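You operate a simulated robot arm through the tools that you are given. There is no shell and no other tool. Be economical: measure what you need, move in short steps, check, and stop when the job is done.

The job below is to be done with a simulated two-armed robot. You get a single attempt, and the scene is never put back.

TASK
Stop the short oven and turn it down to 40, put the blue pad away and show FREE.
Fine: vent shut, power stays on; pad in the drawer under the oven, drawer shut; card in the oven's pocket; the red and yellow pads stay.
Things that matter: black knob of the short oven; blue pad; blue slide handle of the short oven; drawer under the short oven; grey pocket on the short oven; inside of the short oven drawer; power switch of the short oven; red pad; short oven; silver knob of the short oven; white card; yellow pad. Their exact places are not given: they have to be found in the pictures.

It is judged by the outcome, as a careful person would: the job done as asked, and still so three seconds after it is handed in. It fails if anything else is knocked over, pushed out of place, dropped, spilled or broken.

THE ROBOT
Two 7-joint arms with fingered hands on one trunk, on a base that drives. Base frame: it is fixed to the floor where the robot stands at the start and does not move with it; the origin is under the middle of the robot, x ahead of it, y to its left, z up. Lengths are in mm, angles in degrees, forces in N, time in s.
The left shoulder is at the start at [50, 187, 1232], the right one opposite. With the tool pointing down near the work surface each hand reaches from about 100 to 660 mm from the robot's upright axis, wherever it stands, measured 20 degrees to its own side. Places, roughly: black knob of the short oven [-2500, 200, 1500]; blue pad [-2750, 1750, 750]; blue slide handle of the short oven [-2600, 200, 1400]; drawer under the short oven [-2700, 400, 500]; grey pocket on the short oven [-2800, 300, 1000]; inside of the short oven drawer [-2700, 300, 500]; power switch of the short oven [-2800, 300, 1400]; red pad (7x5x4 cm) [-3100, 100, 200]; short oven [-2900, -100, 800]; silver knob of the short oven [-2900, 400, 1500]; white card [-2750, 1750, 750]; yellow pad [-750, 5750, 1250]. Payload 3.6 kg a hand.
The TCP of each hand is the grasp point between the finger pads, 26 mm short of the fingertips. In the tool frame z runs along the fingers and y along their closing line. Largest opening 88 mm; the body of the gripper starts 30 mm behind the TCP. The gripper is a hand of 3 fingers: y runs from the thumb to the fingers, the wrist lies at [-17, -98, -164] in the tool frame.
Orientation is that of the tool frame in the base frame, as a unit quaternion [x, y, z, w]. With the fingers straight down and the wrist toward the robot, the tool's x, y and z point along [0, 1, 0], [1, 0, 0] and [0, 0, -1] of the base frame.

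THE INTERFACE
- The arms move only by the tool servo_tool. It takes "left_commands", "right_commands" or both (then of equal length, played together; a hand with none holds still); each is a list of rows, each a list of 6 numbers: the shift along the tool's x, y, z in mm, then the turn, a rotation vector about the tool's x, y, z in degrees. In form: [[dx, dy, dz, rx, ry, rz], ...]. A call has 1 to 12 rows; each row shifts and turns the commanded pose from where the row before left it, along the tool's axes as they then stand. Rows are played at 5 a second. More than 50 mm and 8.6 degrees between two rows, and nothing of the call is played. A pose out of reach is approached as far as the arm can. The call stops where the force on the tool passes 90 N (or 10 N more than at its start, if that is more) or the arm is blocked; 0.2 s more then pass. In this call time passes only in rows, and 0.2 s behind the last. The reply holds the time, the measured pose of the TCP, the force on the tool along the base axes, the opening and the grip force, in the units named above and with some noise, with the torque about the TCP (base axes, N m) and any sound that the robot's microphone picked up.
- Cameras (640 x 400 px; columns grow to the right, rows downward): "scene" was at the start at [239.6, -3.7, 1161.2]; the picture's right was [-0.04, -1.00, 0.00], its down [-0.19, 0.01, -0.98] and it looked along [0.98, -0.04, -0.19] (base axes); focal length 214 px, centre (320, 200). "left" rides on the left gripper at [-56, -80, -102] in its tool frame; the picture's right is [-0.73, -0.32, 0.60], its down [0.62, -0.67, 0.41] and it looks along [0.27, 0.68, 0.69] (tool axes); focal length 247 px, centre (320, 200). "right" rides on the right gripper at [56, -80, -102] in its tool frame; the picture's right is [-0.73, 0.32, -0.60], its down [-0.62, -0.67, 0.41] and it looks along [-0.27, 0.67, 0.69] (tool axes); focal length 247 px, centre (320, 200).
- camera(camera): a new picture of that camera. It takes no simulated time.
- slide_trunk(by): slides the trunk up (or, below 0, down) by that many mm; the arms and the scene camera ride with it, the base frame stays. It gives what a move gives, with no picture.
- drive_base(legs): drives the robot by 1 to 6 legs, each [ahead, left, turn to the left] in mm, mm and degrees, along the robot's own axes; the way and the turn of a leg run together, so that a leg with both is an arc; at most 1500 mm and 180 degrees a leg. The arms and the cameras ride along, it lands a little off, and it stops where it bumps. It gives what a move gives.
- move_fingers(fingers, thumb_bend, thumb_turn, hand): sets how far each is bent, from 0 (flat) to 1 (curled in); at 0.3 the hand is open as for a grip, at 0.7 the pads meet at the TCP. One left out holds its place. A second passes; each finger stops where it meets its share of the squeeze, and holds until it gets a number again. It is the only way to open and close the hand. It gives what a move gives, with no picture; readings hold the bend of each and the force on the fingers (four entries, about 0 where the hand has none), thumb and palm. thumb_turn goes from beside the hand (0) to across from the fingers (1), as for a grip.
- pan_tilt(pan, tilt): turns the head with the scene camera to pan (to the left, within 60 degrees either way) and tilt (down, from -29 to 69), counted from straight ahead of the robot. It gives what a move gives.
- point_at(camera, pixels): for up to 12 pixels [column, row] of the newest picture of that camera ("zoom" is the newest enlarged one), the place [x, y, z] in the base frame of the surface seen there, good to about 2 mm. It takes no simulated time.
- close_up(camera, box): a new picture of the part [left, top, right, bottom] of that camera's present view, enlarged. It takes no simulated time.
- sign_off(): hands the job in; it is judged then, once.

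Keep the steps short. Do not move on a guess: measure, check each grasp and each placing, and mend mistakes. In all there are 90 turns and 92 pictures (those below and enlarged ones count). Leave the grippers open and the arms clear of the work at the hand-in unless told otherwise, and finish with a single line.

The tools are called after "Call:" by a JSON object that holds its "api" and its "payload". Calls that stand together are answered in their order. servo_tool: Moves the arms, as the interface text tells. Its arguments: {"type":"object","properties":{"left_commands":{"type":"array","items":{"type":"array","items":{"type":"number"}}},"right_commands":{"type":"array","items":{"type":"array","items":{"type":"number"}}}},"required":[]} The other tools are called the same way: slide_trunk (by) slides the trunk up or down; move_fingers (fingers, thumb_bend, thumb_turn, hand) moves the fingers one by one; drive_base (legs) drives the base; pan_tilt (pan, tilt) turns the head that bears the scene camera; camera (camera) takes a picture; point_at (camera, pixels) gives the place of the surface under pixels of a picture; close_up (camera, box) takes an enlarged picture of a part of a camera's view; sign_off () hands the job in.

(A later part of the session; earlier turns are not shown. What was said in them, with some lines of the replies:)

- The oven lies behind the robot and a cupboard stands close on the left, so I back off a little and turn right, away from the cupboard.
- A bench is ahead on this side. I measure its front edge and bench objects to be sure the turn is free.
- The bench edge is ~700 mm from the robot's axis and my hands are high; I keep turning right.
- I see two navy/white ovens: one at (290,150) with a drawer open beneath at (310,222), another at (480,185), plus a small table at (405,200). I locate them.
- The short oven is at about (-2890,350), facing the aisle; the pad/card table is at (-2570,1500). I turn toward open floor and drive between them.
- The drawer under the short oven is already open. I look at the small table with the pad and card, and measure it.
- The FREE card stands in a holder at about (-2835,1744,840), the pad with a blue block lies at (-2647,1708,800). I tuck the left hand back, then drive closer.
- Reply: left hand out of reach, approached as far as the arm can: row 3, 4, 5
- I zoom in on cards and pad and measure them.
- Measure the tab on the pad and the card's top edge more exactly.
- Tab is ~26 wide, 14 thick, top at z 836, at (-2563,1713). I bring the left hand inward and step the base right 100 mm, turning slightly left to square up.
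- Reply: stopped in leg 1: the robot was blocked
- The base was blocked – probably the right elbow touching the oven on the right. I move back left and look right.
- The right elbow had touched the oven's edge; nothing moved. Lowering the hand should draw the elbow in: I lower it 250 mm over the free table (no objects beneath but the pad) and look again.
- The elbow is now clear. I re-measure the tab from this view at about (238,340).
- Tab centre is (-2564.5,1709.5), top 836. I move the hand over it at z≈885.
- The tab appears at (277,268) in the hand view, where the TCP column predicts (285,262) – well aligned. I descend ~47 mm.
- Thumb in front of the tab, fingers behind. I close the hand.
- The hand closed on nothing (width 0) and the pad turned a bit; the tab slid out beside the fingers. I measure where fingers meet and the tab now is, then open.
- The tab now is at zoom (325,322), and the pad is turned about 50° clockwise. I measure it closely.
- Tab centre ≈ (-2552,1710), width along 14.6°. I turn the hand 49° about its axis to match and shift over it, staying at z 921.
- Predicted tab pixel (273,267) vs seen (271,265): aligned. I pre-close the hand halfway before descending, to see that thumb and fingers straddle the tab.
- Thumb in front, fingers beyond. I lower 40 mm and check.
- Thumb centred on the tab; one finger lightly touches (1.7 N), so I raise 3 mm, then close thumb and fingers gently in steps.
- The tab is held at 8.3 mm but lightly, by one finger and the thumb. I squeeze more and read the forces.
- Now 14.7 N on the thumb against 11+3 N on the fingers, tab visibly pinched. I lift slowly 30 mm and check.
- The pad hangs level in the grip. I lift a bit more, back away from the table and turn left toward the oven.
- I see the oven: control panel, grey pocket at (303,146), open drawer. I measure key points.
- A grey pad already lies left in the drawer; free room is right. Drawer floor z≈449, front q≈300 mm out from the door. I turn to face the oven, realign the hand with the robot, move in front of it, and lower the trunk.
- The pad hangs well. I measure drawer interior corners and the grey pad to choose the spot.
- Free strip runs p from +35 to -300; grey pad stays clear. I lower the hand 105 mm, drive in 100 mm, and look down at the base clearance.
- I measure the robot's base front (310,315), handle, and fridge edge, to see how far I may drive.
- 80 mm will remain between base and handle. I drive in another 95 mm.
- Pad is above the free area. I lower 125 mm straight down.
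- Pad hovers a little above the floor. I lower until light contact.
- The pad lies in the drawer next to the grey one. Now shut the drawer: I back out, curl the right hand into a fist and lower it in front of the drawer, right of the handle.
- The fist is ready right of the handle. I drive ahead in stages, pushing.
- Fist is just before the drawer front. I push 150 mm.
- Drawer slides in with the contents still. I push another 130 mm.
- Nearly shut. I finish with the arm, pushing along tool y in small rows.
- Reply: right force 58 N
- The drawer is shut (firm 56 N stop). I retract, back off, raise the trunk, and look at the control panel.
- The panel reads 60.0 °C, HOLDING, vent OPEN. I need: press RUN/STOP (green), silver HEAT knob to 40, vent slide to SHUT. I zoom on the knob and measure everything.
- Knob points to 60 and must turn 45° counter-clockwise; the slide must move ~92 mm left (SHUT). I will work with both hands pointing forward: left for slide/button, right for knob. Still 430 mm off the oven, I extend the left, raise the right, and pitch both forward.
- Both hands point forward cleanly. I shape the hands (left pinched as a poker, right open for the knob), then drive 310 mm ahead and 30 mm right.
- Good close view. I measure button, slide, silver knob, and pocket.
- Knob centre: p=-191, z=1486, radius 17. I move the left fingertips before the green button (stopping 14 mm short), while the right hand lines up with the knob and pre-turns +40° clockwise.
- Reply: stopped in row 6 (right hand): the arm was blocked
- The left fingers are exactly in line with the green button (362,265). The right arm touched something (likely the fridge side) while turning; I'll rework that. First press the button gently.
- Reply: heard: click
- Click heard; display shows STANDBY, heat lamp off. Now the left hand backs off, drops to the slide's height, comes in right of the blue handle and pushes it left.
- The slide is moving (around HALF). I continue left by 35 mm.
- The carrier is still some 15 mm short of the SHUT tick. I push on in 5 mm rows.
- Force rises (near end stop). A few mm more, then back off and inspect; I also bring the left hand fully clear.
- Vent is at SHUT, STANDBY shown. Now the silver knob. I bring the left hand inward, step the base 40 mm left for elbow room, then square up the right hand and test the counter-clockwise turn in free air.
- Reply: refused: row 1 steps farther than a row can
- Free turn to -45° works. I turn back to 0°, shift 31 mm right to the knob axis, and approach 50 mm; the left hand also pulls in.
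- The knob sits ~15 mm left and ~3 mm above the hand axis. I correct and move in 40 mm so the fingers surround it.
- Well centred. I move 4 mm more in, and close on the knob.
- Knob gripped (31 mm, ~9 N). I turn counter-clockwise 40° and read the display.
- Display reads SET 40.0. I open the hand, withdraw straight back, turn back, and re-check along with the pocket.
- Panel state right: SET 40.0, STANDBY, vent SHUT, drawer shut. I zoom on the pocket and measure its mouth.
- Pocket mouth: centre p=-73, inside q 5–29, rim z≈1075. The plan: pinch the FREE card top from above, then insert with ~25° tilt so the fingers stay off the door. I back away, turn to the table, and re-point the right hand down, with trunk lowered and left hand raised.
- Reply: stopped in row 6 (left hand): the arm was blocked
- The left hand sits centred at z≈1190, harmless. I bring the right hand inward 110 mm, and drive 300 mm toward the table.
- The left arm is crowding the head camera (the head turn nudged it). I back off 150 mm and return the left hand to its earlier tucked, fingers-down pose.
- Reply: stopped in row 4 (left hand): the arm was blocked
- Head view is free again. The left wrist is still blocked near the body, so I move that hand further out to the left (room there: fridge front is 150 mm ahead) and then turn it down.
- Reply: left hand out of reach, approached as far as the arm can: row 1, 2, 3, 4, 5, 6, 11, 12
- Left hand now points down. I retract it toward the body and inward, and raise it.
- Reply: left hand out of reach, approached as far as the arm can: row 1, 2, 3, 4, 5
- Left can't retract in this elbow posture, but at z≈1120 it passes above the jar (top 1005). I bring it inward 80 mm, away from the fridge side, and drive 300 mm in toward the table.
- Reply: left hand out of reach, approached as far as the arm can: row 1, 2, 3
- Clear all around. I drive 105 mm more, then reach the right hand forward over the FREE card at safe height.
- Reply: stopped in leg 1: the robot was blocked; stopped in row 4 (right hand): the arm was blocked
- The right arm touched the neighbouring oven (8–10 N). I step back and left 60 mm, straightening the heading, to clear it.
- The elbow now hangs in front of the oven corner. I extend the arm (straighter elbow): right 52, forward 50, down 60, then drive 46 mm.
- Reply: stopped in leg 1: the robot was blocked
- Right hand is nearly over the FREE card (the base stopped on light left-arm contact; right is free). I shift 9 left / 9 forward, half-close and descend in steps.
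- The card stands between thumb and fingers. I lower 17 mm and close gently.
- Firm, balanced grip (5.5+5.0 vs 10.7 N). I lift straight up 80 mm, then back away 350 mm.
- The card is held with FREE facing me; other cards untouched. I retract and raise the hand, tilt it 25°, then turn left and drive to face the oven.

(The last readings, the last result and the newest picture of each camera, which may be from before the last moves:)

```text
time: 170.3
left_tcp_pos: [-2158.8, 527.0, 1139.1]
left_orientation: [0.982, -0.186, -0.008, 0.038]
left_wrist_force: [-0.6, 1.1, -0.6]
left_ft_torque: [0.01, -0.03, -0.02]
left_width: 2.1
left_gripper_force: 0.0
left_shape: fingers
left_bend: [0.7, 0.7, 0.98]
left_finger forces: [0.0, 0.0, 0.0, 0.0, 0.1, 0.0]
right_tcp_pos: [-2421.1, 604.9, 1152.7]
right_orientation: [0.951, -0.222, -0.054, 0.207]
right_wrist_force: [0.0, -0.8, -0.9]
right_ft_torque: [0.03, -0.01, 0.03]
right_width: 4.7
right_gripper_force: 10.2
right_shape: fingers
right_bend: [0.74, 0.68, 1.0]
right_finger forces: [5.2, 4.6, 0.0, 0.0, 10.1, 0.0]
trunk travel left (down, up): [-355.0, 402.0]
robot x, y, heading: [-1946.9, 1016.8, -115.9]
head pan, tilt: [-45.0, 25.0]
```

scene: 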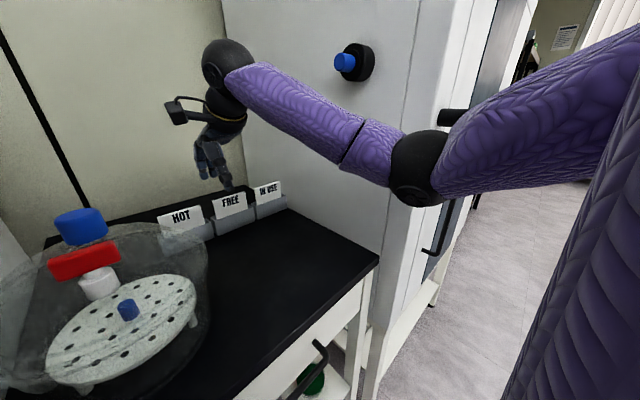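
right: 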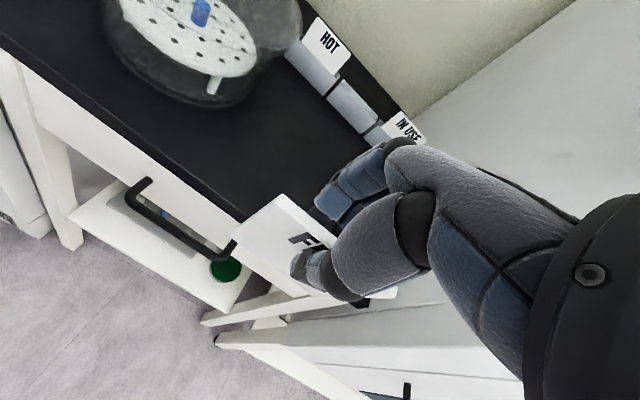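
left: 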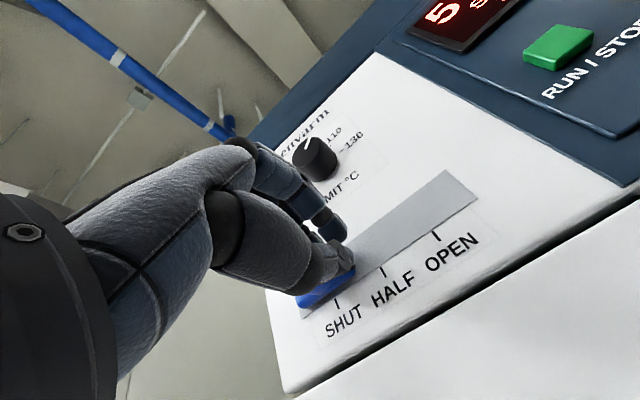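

I strafe right 172 mm and go 290 mm ahead so that the card is ~145 mm in front of the pocket, then look.

Call:
{"api": "drive_base", "payload": {"legs": [[290, -172, -0.9]]}}

Call:
{"api": "servo_tool", "payload": {"right_commands": [[0, -9, -20, 0, 0, 0], [0, -9, -20, 0, 0, 0]]}}

Call:
{"api": "pan_tilt", "payload": {"pan": -20, "tilt": 20}}

Call:
{"api": "camera", "payload": {"camera": "scene"}}

```text
time: 172.6
left_tcp_pos: [-2451.9, 339.8, 1139.2]
left_orientation: [0.981, -0.193, -0.008, 0.036]
left_wrist_force: [0.0, -0.2, 0.3]
left_ft_torque: [-0.03, -0.03, -0.03]
left_width: 2.0
left_gripper_force: 0.0
left_shape: fingers
left_bend: [0.7, 0.7, 0.98]
left_finger forces: [0.1, 0.0, 0.0, 0.1, 0.0, 0.0]
right_tcp_pos: [-2713.4, 420.6, 1150.8]
right_orientation: [0.95, -0.228, -0.054, 0.206]
right_wrist_force: [-0.3, -0.5, -0.8]
right_ft_torque: [0.03, 0.02, 0.03]
right_width: 4.4
right_gripper_force: 9.6
right_shape: fingers
right_bend: [0.74, 0.68, 1.0]
right_finger forces: [5.3, 4.6, 0.1, 0.0, 10.0, 0.1]
trunk travel left (down, up): [-355.0, 402.0]
robot x, y, heading: [-2232.3, 821.9, -116.5]
head pan, tilt: [-45.0, 25.0]
```

```text
time: 173.2
left_tcp_pos: [-2450.0, 341.4, 1139.5]
left_orientation: [0.98, -0.193, -0.01, 0.037]
left_wrist_force: [0.4, -0.6, -0.2]
left_ft_torque: [-0.02, 0.0, 0.01]
left_width: 2.1
left_gripper_force: 0.1
left_shape: fingers
left_bend: [0.7, 0.7, 0.98]
left_finger forces: [0.0, 0.0, 0.1, 0.1, 0.0, 0.0]
right_tcp_pos: [-2695.9, 450.7, 1181.5]
right_orientation: [0.95, -0.228, -0.055, 0.207]
right_wrist_force: [-0.2, 0.4, 0.4]
right_ft_torque: [-0.03, -0.01, 0.02]
right_width: 4.7
right_gripper_force: 10.1
right_shape: fingers
right_bend: [0.74, 0.68, 1.0]
right_finger forces: [5.2, 4.6, 0.0, 0.0, 10.1, 0.0]
trunk travel left (down, up): [-355.0, 402.0]
robot x, y, heading: [-2234.0, 824.6, -116.6]
head pan, tilt: [-45.0, 25.0]
```

```text
time: 174.1
left_tcp_pos: [-2449.2, 339.6, 1139.3]
left_orientation: [0.98, -0.193, -0.009, 0.038]
left_wrist_force: [0.3, 0.4, -0.3]
left_ft_torque: [0.04, 0.01, -0.03]
left_width: 2.2
left_gripper_force: 0.1
left_shape: fingers
left_bend: [0.7, 0.7, 0.98]
left_finger forces: [0.0, 0.0, 0.1, 0.0, 0.0, 0.0]
right_tcp_pos: [-2696.1, 451.2, 1181.4]
right_orientation: [0.95, -0.228, -0.055, 0.207]
right_wrist_force: [0.1, -0.8, 0.1]
right_ft_torque: [0.01, 0.02, -0.01]
right_width: 4.5
right_gripper_force: 9.6
right_shape: fingers
right_bend: [0.74, 0.68, 1.0]
right_finger forces: [5.2, 4.6, 0.1, 0.0, 10.1, 0.0]
trunk travel left (down, up): [-355.0, 402.0]
robot x, y, heading: [-2233.9, 825.1, -116.7]
head pan, tilt: [-20.0, 20.0]
```

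```text
9 pictures are left
```

scene: 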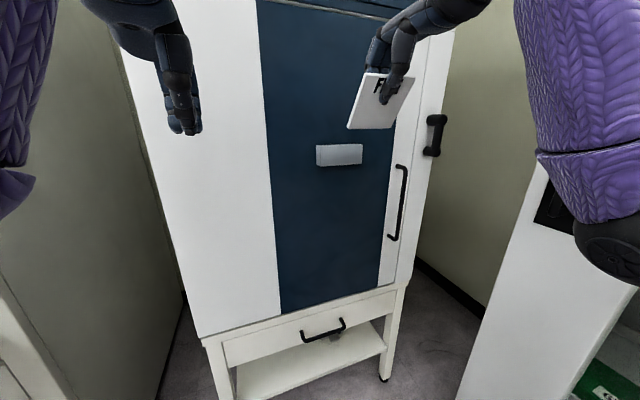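

I measure the card's corners and the pocket rim.

Call:
{"api": "point_at", "payload": {"camera": "scene", "pixels": [[367, 76], [409, 79], [350, 124], [390, 126], [370, 125], [362, 100], [318, 147], [361, 147], [340, 150]]}}

Call:
{"api": "close_up", "payload": {"camera": "scene", "box": [300, 50, 428, 180]}}

```text
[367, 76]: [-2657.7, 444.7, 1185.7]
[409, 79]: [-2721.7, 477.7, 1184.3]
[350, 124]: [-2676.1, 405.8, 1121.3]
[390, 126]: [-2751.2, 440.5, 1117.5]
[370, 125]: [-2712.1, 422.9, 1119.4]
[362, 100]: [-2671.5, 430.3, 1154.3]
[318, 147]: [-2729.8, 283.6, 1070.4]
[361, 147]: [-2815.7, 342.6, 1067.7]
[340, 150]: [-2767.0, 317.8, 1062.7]
```

```text
3.08 times, centred on (364, 115) of scene
```

zoom: 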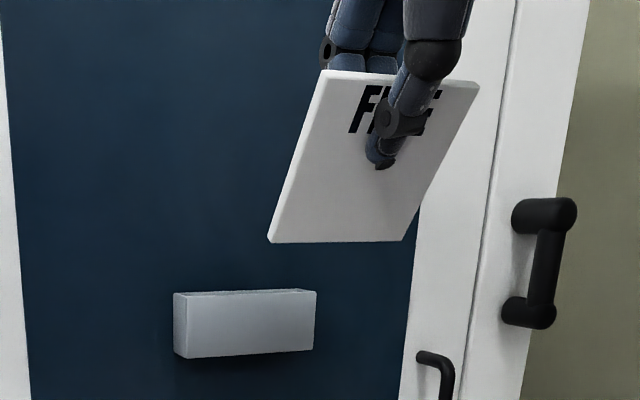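

Card spans p −30…−112 (centre ok), leaning 34°. I reduce the tilt by 5° and drive 105 mm closer.

Call:
{"api": "servo_tool", "payload": {"right_commands": [[-2, 0, 0, 5, 0, 0]]}}

Call:
{"api": "drive_base", "payload": {"legs": [[105, 0, 0]]}}

```text
time: 174.4
left_tcp_pos: [-2450.4, 339.9, 1140.0]
left_orientation: [0.98, -0.194, -0.008, 0.037]
left_wrist_force: [-0.2, -0.1, -0.2]
left_ft_torque: [0.0, 0.02, 0.0]
left_width: 2.1
left_gripper_force: 0.1
left_shape: fingers
left_bend: [0.7, 0.7, 0.98]
left_finger forces: [0.1, 0.0, 0.0, 0.1, 0.0, 0.0]
right_tcp_pos: [-2699.0, 451.3, 1181.5]
right_orientation: [0.958, -0.23, -0.044, 0.164]
right_wrist_force: [0.1, -0.2, -0.2]
right_ft_torque: [0.06, -0.02, 0.01]
right_width: 4.5
right_gripper_force: 9.9
right_shape: fingers
right_bend: [0.74, 0.68, 1.0]
right_finger forces: [5.1, 4.6, 0.0, 0.1, 10.1, 0.0]
trunk travel left (down, up): [-355.0, 402.0]
robot x, y, heading: [-2234.8, 825.2, -116.6]
head pan, tilt: [-20.0, 20.0]
```

```text
time: 175.6
left_tcp_pos: [-2497.6, 243.7, 1138.2]
left_orientation: [0.981, -0.191, -0.008, 0.037]
left_wrist_force: [0.4, -0.8, -0.2]
left_ft_torque: [0.04, -0.06, -0.01]
left_width: 2.4
left_gripper_force: 0.1
left_shape: fingers
left_bend: [0.7, 0.7, 0.98]
left_finger forces: [0.0, 0.1, 0.1, 0.0, 0.1, 0.0]
right_tcp_pos: [-2745.4, 355.6, 1180.2]
right_orientation: [0.958, -0.229, -0.043, 0.164]
right_wrist_force: [-1.0, -0.4, -0.4]
right_ft_torque: [-0.02, 0.02, 0.01]
right_width: 4.4
right_gripper_force: 9.8
right_shape: fingers
right_bend: [0.74, 0.68, 1.0]
right_finger forces: [5.3, 4.7, 0.1, 0.0, 10.1, 0.0]
trunk travel left (down, up): [-355.0, 402.0]
robot x, y, heading: [-2278.3, 733.7, -116.7]
head pan, tilt: [-20.0, 20.0]
```

I look at the card above the pocket and measure its bottom edge.

Call:
{"api": "close_up", "payload": {"camera": "scene", "box": [280, 80, 440, 205]}}

```text
3.20 times, centred on (360, 142) of scene
```

zoom: 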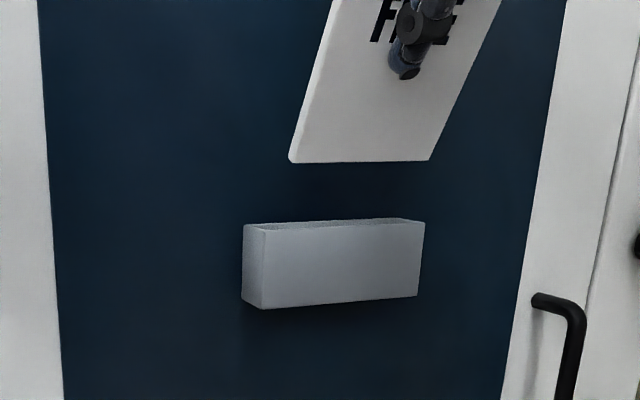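

Call:
{"api": "point_at", "payload": {"camera": "zoom", "pixels": [[295, 155], [427, 155], [360, 157], [360, 80], [247, 228], [265, 233], [420, 225], [345, 227], [335, 235], [402, 219]]}}

```text
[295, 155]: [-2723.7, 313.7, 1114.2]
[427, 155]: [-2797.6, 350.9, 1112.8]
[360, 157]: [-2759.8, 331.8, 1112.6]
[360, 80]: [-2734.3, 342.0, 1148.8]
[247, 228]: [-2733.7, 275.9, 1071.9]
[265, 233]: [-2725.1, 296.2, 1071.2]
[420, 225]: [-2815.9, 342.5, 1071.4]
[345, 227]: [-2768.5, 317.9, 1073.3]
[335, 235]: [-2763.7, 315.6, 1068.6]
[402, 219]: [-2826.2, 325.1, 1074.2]
```

Card bottom: p −31…−113, q=48, z=1111; pocket inner p −27…−123, q 5–29. I shift 3 mm right, 36 mm forward, then lower 33 mm.

Call:
{"api": "servo_tool", "payload": {"right_commands": [[-3, 17, 6, 0, 0, 0], [0, 17, 6, 0, 0, 0], [0, -5, 14, 0, 0, 0], [0, -6, 17, 0, 0, 0]]}}

Call:
{"api": "close_up", "payload": {"camera": "scene", "box": [280, 80, 440, 205]}}

```text
time: 176.6
left_tcp_pos: [-2497.1, 244.3, 1140.3]
left_orientation: [0.981, -0.191, -0.008, 0.037]
left_wrist_force: [0.3, 0.4, -0.1]
left_ft_torque: [0.02, -0.03, -0.01]
left_width: 1.8
left_gripper_force: 0.1
left_shape: fingers
left_bend: [0.7, 0.7, 0.98]
left_finger forces: [0.0, 0.0, 0.0, 0.0, 0.0, 0.1]
right_tcp_pos: [-2764.1, 323.7, 1150.0]
right_orientation: [0.958, -0.229, -0.044, 0.166]
right_wrist_force: [-0.5, -0.3, -0.6]
right_ft_torque: [-0.01, 0.01, -0.03]
right_width: 4.5
right_gripper_force: 9.7
right_shape: fingers
right_bend: [0.74, 0.68, 1.0]
right_finger forces: [5.3, 4.7, 0.0, 0.1, 10.2, 0.1]
trunk travel left (down, up): [-355.0, 402.0]
robot x, y, heading: [-2283.3, 730.6, -116.9]
head pan, tilt: [-20.0, 20.0]
```

```text
3.20 times, centred on (360, 142) of scene
```

zoom: 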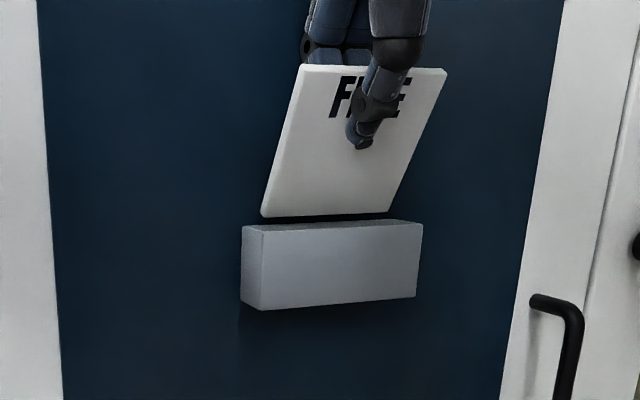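

Bottom edge is right over the pocket mouth. I lower 34 mm in small rows.

Call:
{"api": "servo_tool", "payload": {"right_commands": [[0, -3, 8, 0, 0, 0], [0, -3, 8, 0, 0, 0], [0, -3, 8, 0, 0, 0], [0, -3, 8, 0, 0, 0]]}}

Call:
{"api": "close_up", "payload": {"camera": "scene", "box": [280, 80, 440, 205]}}

```text
time: 177.6
left_tcp_pos: [-2497.8, 242.5, 1137.8]
left_orientation: [0.981, -0.191, -0.008, 0.036]
left_wrist_force: [-0.3, -0.2, -0.1]
left_ft_torque: [0.0, 0.0, -0.02]
left_width: 2.0
left_gripper_force: 0.0
left_shape: fingers
left_bend: [0.7, 0.7, 0.98]
left_finger forces: [0.0, 0.0, 0.1, 0.0, 0.0, 0.0]
right_tcp_pos: [-2766.7, 326.0, 1109.3]
right_orientation: [0.959, -0.23, -0.044, 0.16]
right_wrist_force: [-3.0, -5.7, 0.6]
right_ft_torque: [-0.08, 0.03, 0.03]
right_width: 4.5
right_gripper_force: 11.9
right_shape: fingers
right_bend: [0.74, 0.68, 1.0]
right_finger forces: [7.8, 6.8, 0.0, 0.0, 8.8, 0.0]
trunk travel left (down, up): [-355.0, 402.0]
robot x, y, heading: [-2282.0, 729.1, -116.6]
head pan, tilt: [-20.0, 20.0]
```

```text
3.20 times, centred on (360, 142) of scene
```

zoom: 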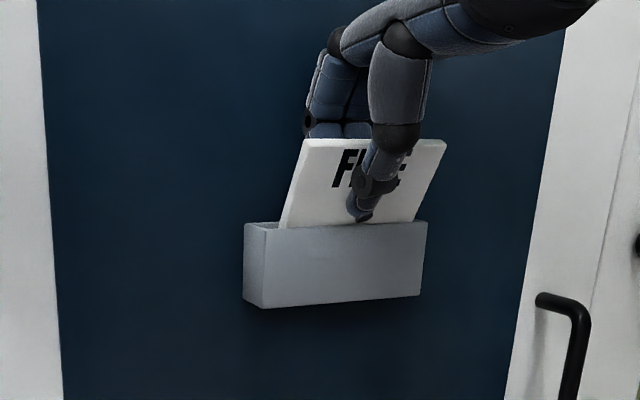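

The card is ~35 mm into the pocket, resting lightly on the front wall (6 N). I loosen just the thumb a little so the card settles.

Call:
{"api": "move_fingers", "payload": {"hand": "right", "thumb_bend": 0.58, "fingers": 0.7}}

Call:
{"api": "close_up", "payload": {"camera": "scene", "box": [280, 80, 440, 205]}}

```text
time: 178.6
left_tcp_pos: [-2497.4, 245.1, 1138.9]
left_orientation: [0.981, -0.192, -0.008, 0.037]
left_wrist_force: [-0.4, 0.4, 0.4]
left_ft_torque: [-0.02, -0.01, 0.0]
left_width: 2.0
left_gripper_force: 0.1
left_shape: fingers
left_bend: [0.7, 0.7, 0.98]
left_finger forces: [0.1, 0.0, 0.0, 0.0, 0.0, 0.1]
right_tcp_pos: [-2764.3, 327.4, 1114.2]
right_orientation: [0.958, -0.229, -0.044, 0.165]
right_wrist_force: [0.1, -0.7, 0.2]
right_ft_torque: [0.04, 0.02, 0.01]
right_width: 17.0
right_gripper_force: 0.4
right_shape: fingers
right_bend: [0.69, 0.57, 1.0]
right_finger forces: [0.3, 0.4, 0.1, 0.1, 0.1, 0.0]
trunk travel left (down, up): [-355.0, 402.0]
robot x, y, heading: [-2280.1, 727.7, -116.9]
head pan, tilt: [-20.0, 20.0]
```

```text
3.20 times, centred on (360, 142) of scene
```

zoom: 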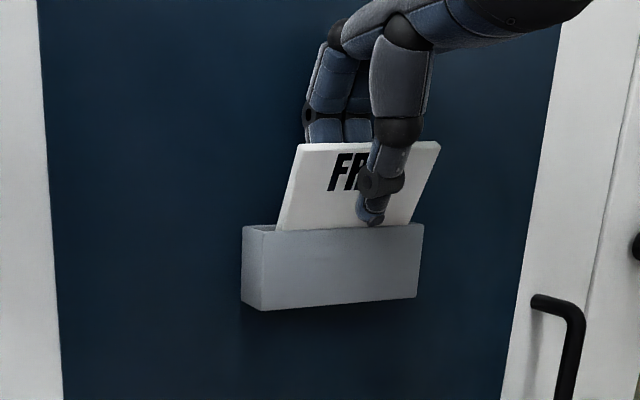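

The card rests in the pocket, forces near zero. I open thumb more and fingers slightly, then withdraw upward along the card.

Call:
{"api": "move_fingers", "payload": {"hand": "right", "thumb_bend": 0.45, "fingers": 0.66}}

Call:
{"api": "servo_tool", "payload": {"right_commands": [[0, 0, -10, 0, 0, 0], [0, 0, -15, 0, 0, 0], [0, 0, -20, 0, 0, 0], [0, 0, -30, 0, 0, 0], [0, 0, -35, 0, 0, 0]]}}

Call:
{"api": "close_up", "payload": {"camera": "scene", "box": [280, 80, 440, 205]}}

```text
time: 179.6
left_tcp_pos: [-2497.8, 244.5, 1140.1]
left_orientation: [0.981, -0.192, -0.009, 0.038]
left_wrist_force: [-0.6, -0.2, 0.0]
left_ft_torque: [-0.04, -0.01, -0.01]
left_width: 2.1
left_gripper_force: 0.2
left_shape: fingers
left_bend: [0.7, 0.7, 0.98]
left_finger forces: [0.1, 0.0, 0.0, 0.0, 0.0, 0.0]
right_tcp_pos: [-2765.8, 326.7, 1115.6]
right_orientation: [0.958, -0.229, -0.044, 0.166]
right_wrist_force: [0.5, 0.3, 0.3]
right_ft_torque: [0.01, 0.03, 0.0]
right_width: 32.7
right_gripper_force: 0.0
right_shape: fingers
right_bend: [0.66, 0.45, 0.99]
right_finger forces: [0.1, 0.0, 0.0, 0.1, 0.0, 0.0]
trunk travel left (down, up): [-355.0, 402.0]
robot x, y, heading: [-2282.5, 732.5, -116.8]
head pan, tilt: [-20.0, 20.0]
```

```text
time: 180.8
left_tcp_pos: [-2496.5, 245.5, 1140.7]
left_orientation: [0.981, -0.192, -0.009, 0.038]
left_wrist_force: [0.0, -0.3, -0.2]
left_ft_torque: [0.02, 0.02, 0.0]
left_width: 1.8
left_gripper_force: 0.1
left_shape: fingers
left_bend: [0.7, 0.7, 0.98]
left_finger forces: [0.1, 0.1, 0.0, 0.0, 0.0, 0.0]
right_tcp_pos: [-2745.6, 359.1, 1218.9]
right_orientation: [0.958, -0.23, -0.043, 0.165]
right_wrist_force: [0.2, -0.3, -0.2]
right_ft_torque: [0.0, 0.02, 0.04]
right_width: 32.7
right_gripper_force: 0.1
right_shape: fingers
right_bend: [0.66, 0.45, 0.99]
right_finger forces: [0.0, 0.0, 0.0, 0.1, 0.0, 0.1]
trunk travel left (down, up): [-355.0, 402.0]
robot x, y, heading: [-2277.1, 730.8, -116.6]
head pan, tilt: [-20.0, 20.0]
```

```text
3.20 times, centred on (360, 142) of scene
```

zoom: 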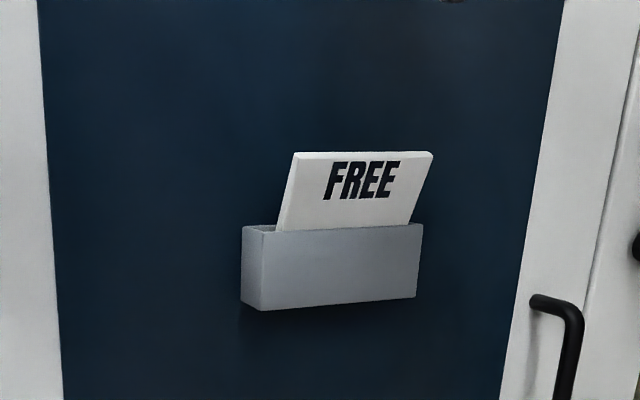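

Card sits in the pocket showing FREE. I open both hands, back away 350 mm, and take a last overall look.

Call:
{"api": "drive_base", "payload": {"legs": [[-350, 0, 0]]}}

Call:
{"api": "move_fingers", "payload": {"hand": "right", "fingers": 0.3, "thumb_bend": 0.3}}

Call:
{"api": "move_fingers", "payload": {"hand": "left", "fingers": 0.3, "thumb_bend": 0.3}}

Call:
{"api": "pan_tilt", "payload": {"pan": -10, "tilt": 12}}

Call:
{"api": "camera", "payload": {"camera": "scene"}}

```text
time: 183.1
left_tcp_pos: [-2341.0, 555.8, 1140.8]
left_orientation: [0.981, -0.192, -0.009, 0.037]
left_wrist_force: [-0.3, -0.2, -0.2]
left_ft_torque: [0.0, 0.02, 0.02]
left_width: 1.9
left_gripper_force: 0.0
left_shape: fingers
left_bend: [0.7, 0.7, 0.98]
left_finger forces: [0.0, 0.0, 0.1, 0.0, 0.1, 0.0]
right_tcp_pos: [-2589.8, 669.7, 1218.3]
right_orientation: [0.958, -0.229, -0.044, 0.166]
right_wrist_force: [0.5, 0.0, -0.3]
right_ft_torque: [0.01, -0.03, 0.04]
right_width: 32.5
right_gripper_force: 0.1
right_shape: fingers
right_bend: [0.66, 0.45, 0.99]
right_finger forces: [0.0, 0.0, 0.0, 0.0, 0.0, 0.1]
trunk travel left (down, up): [-355.0, 402.0]
robot x, y, heading: [-2124.0, 1040.4, -116.5]
head pan, tilt: [-20.0, 20.0]
```

```text
time: 184.1
left_tcp_pos: [-2342.4, 554.7, 1139.9]
left_orientation: [0.981, -0.191, -0.008, 0.037]
left_wrist_force: [0.6, 0.3, 0.1]
left_ft_torque: [-0.02, 0.0, 0.03]
left_width: 1.8
left_gripper_force: 0.0
left_shape: fingers
left_bend: [0.7, 0.7, 0.98]
left_finger forces: [0.1, 0.0, 0.1, 0.1, 0.0, 0.1]
right_tcp_pos: [-2589.5, 668.3, 1217.2]
right_orientation: [0.958, -0.228, -0.043, 0.166]
right_wrist_force: [0.5, 1.0, -0.4]
right_ft_torque: [0.0, -0.01, -0.01]
right_width: 87.9
right_gripper_force: 0.0
right_shape: fingers
right_bend: [0.3, 0.3, 0.98]
right_finger forces: [0.0, 0.0, 0.0, 0.1, 0.1, 0.0]
trunk travel left (down, up): [-355.0, 402.0]
robot x, y, heading: [-2123.4, 1041.6, -116.7]
head pan, tilt: [-20.0, 20.0]
```

```text
time: 185.1
left_tcp_pos: [-2341.1, 555.6, 1139.1]
left_orientation: [0.981, -0.191, -0.008, 0.037]
left_wrist_force: [0.2, 0.1, 0.7]
left_ft_torque: [0.01, 0.04, 0.01]
left_width: 88.2
left_gripper_force: 0.1
left_shape: fingers
left_bend: [0.3, 0.3, 0.98]
left_finger forces: [0.0, 0.0, 0.0, 0.1, 0.1, 0.0]
right_tcp_pos: [-2590.1, 668.3, 1217.8]
right_orientation: [0.958, -0.228, -0.044, 0.166]
right_wrist_force: [0.2, 0.4, 0.3]
right_ft_torque: [0.03, 0.0, -0.01]
right_width: 88.2
right_gripper_force: 0.1
right_shape: fingers
right_bend: [0.3, 0.3, 0.98]
right_finger forces: [0.0, 0.0, 0.0, 0.0, 0.0, 0.1]
trunk travel left (down, up): [-355.0, 402.0]
robot x, y, heading: [-2127.6, 1041.1, -116.4]
head pan, tilt: [-20.0, 20.0]
```

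```text
time: 185.8
left_tcp_pos: [-2342.2, 556.0, 1139.2]
left_orientation: [0.981, -0.191, -0.009, 0.038]
left_wrist_force: [-0.5, 0.1, 0.3]
left_ft_torque: [-0.02, 0.0, 0.0]
left_width: 88.0
left_gripper_force: 0.0
left_shape: fingers
left_bend: [0.3, 0.3, 0.98]
left_finger forces: [0.0, 0.0, 0.1, 0.0, 0.0, 0.0]
right_tcp_pos: [-2589.8, 668.9, 1217.0]
right_orientation: [0.959, -0.228, -0.044, 0.165]
right_wrist_force: [-0.4, 0.4, 1.3]
right_ft_torque: [-0.02, -0.01, 0.04]
right_width: 88.1
right_gripper_force: 0.1
right_shape: fingers
right_bend: [0.3, 0.3, 0.98]
right_finger forces: [0.0, 0.0, 0.0, 0.0, 0.0, 0.1]
trunk travel left (down, up): [-355.0, 402.0]
robot x, y, heading: [-2125.3, 1037.9, -116.5]
head pan, tilt: [-10.0, 12.0]
```

```text
2 pictures are left
```

scene: 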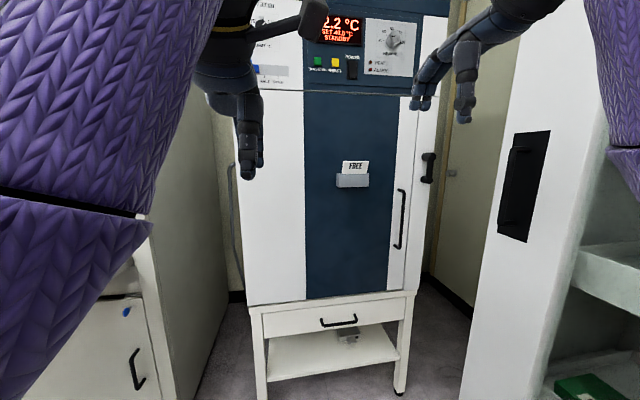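

Everything looks right; one small object shows under the drawer at (347,335) – I zoom on the drawer to check.

Call:
{"api": "close_up", "payload": {"camera": "scene", "box": [250, 290, 410, 390]}}

Call:
{"api": "point_at", "payload": {"camera": "zoom", "pixels": [[390, 178], [375, 190], [400, 172], [300, 130], [60, 120], [560, 90], [350, 240], [390, 160]]}}

```text
4.00 times, centred on (330, 340) of scene
```

zoom: 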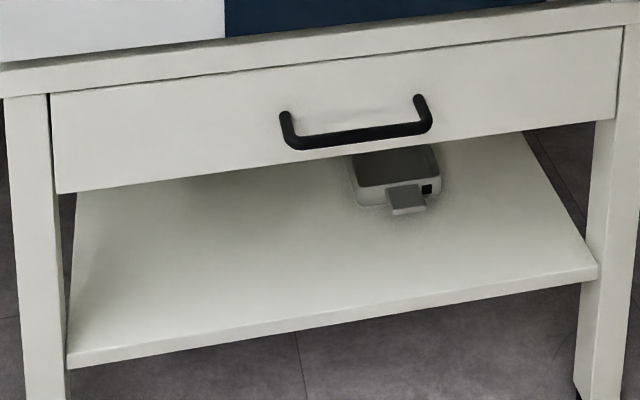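

```text
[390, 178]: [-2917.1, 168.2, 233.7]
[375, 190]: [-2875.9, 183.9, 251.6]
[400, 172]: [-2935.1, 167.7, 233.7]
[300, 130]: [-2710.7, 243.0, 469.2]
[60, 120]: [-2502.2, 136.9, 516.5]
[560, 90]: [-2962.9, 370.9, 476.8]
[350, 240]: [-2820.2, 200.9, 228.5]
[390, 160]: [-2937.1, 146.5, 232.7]
```

That is a small device standing on the lower shelf, untouched; the drawer is flush. I hand in.

Call:
{"api": "sign_off", "payload": {}}

```text
The job is handed in.
```

The short oven is stopped (STANDBY) and set to 40 with its vent shut and power on, the blue pad is in the shut drawer and FREE shows in the pocket; the red and yellow pads were not touched, and my arms brushed the neighbouring oven, and probably the fridge, without moving anything I could see.
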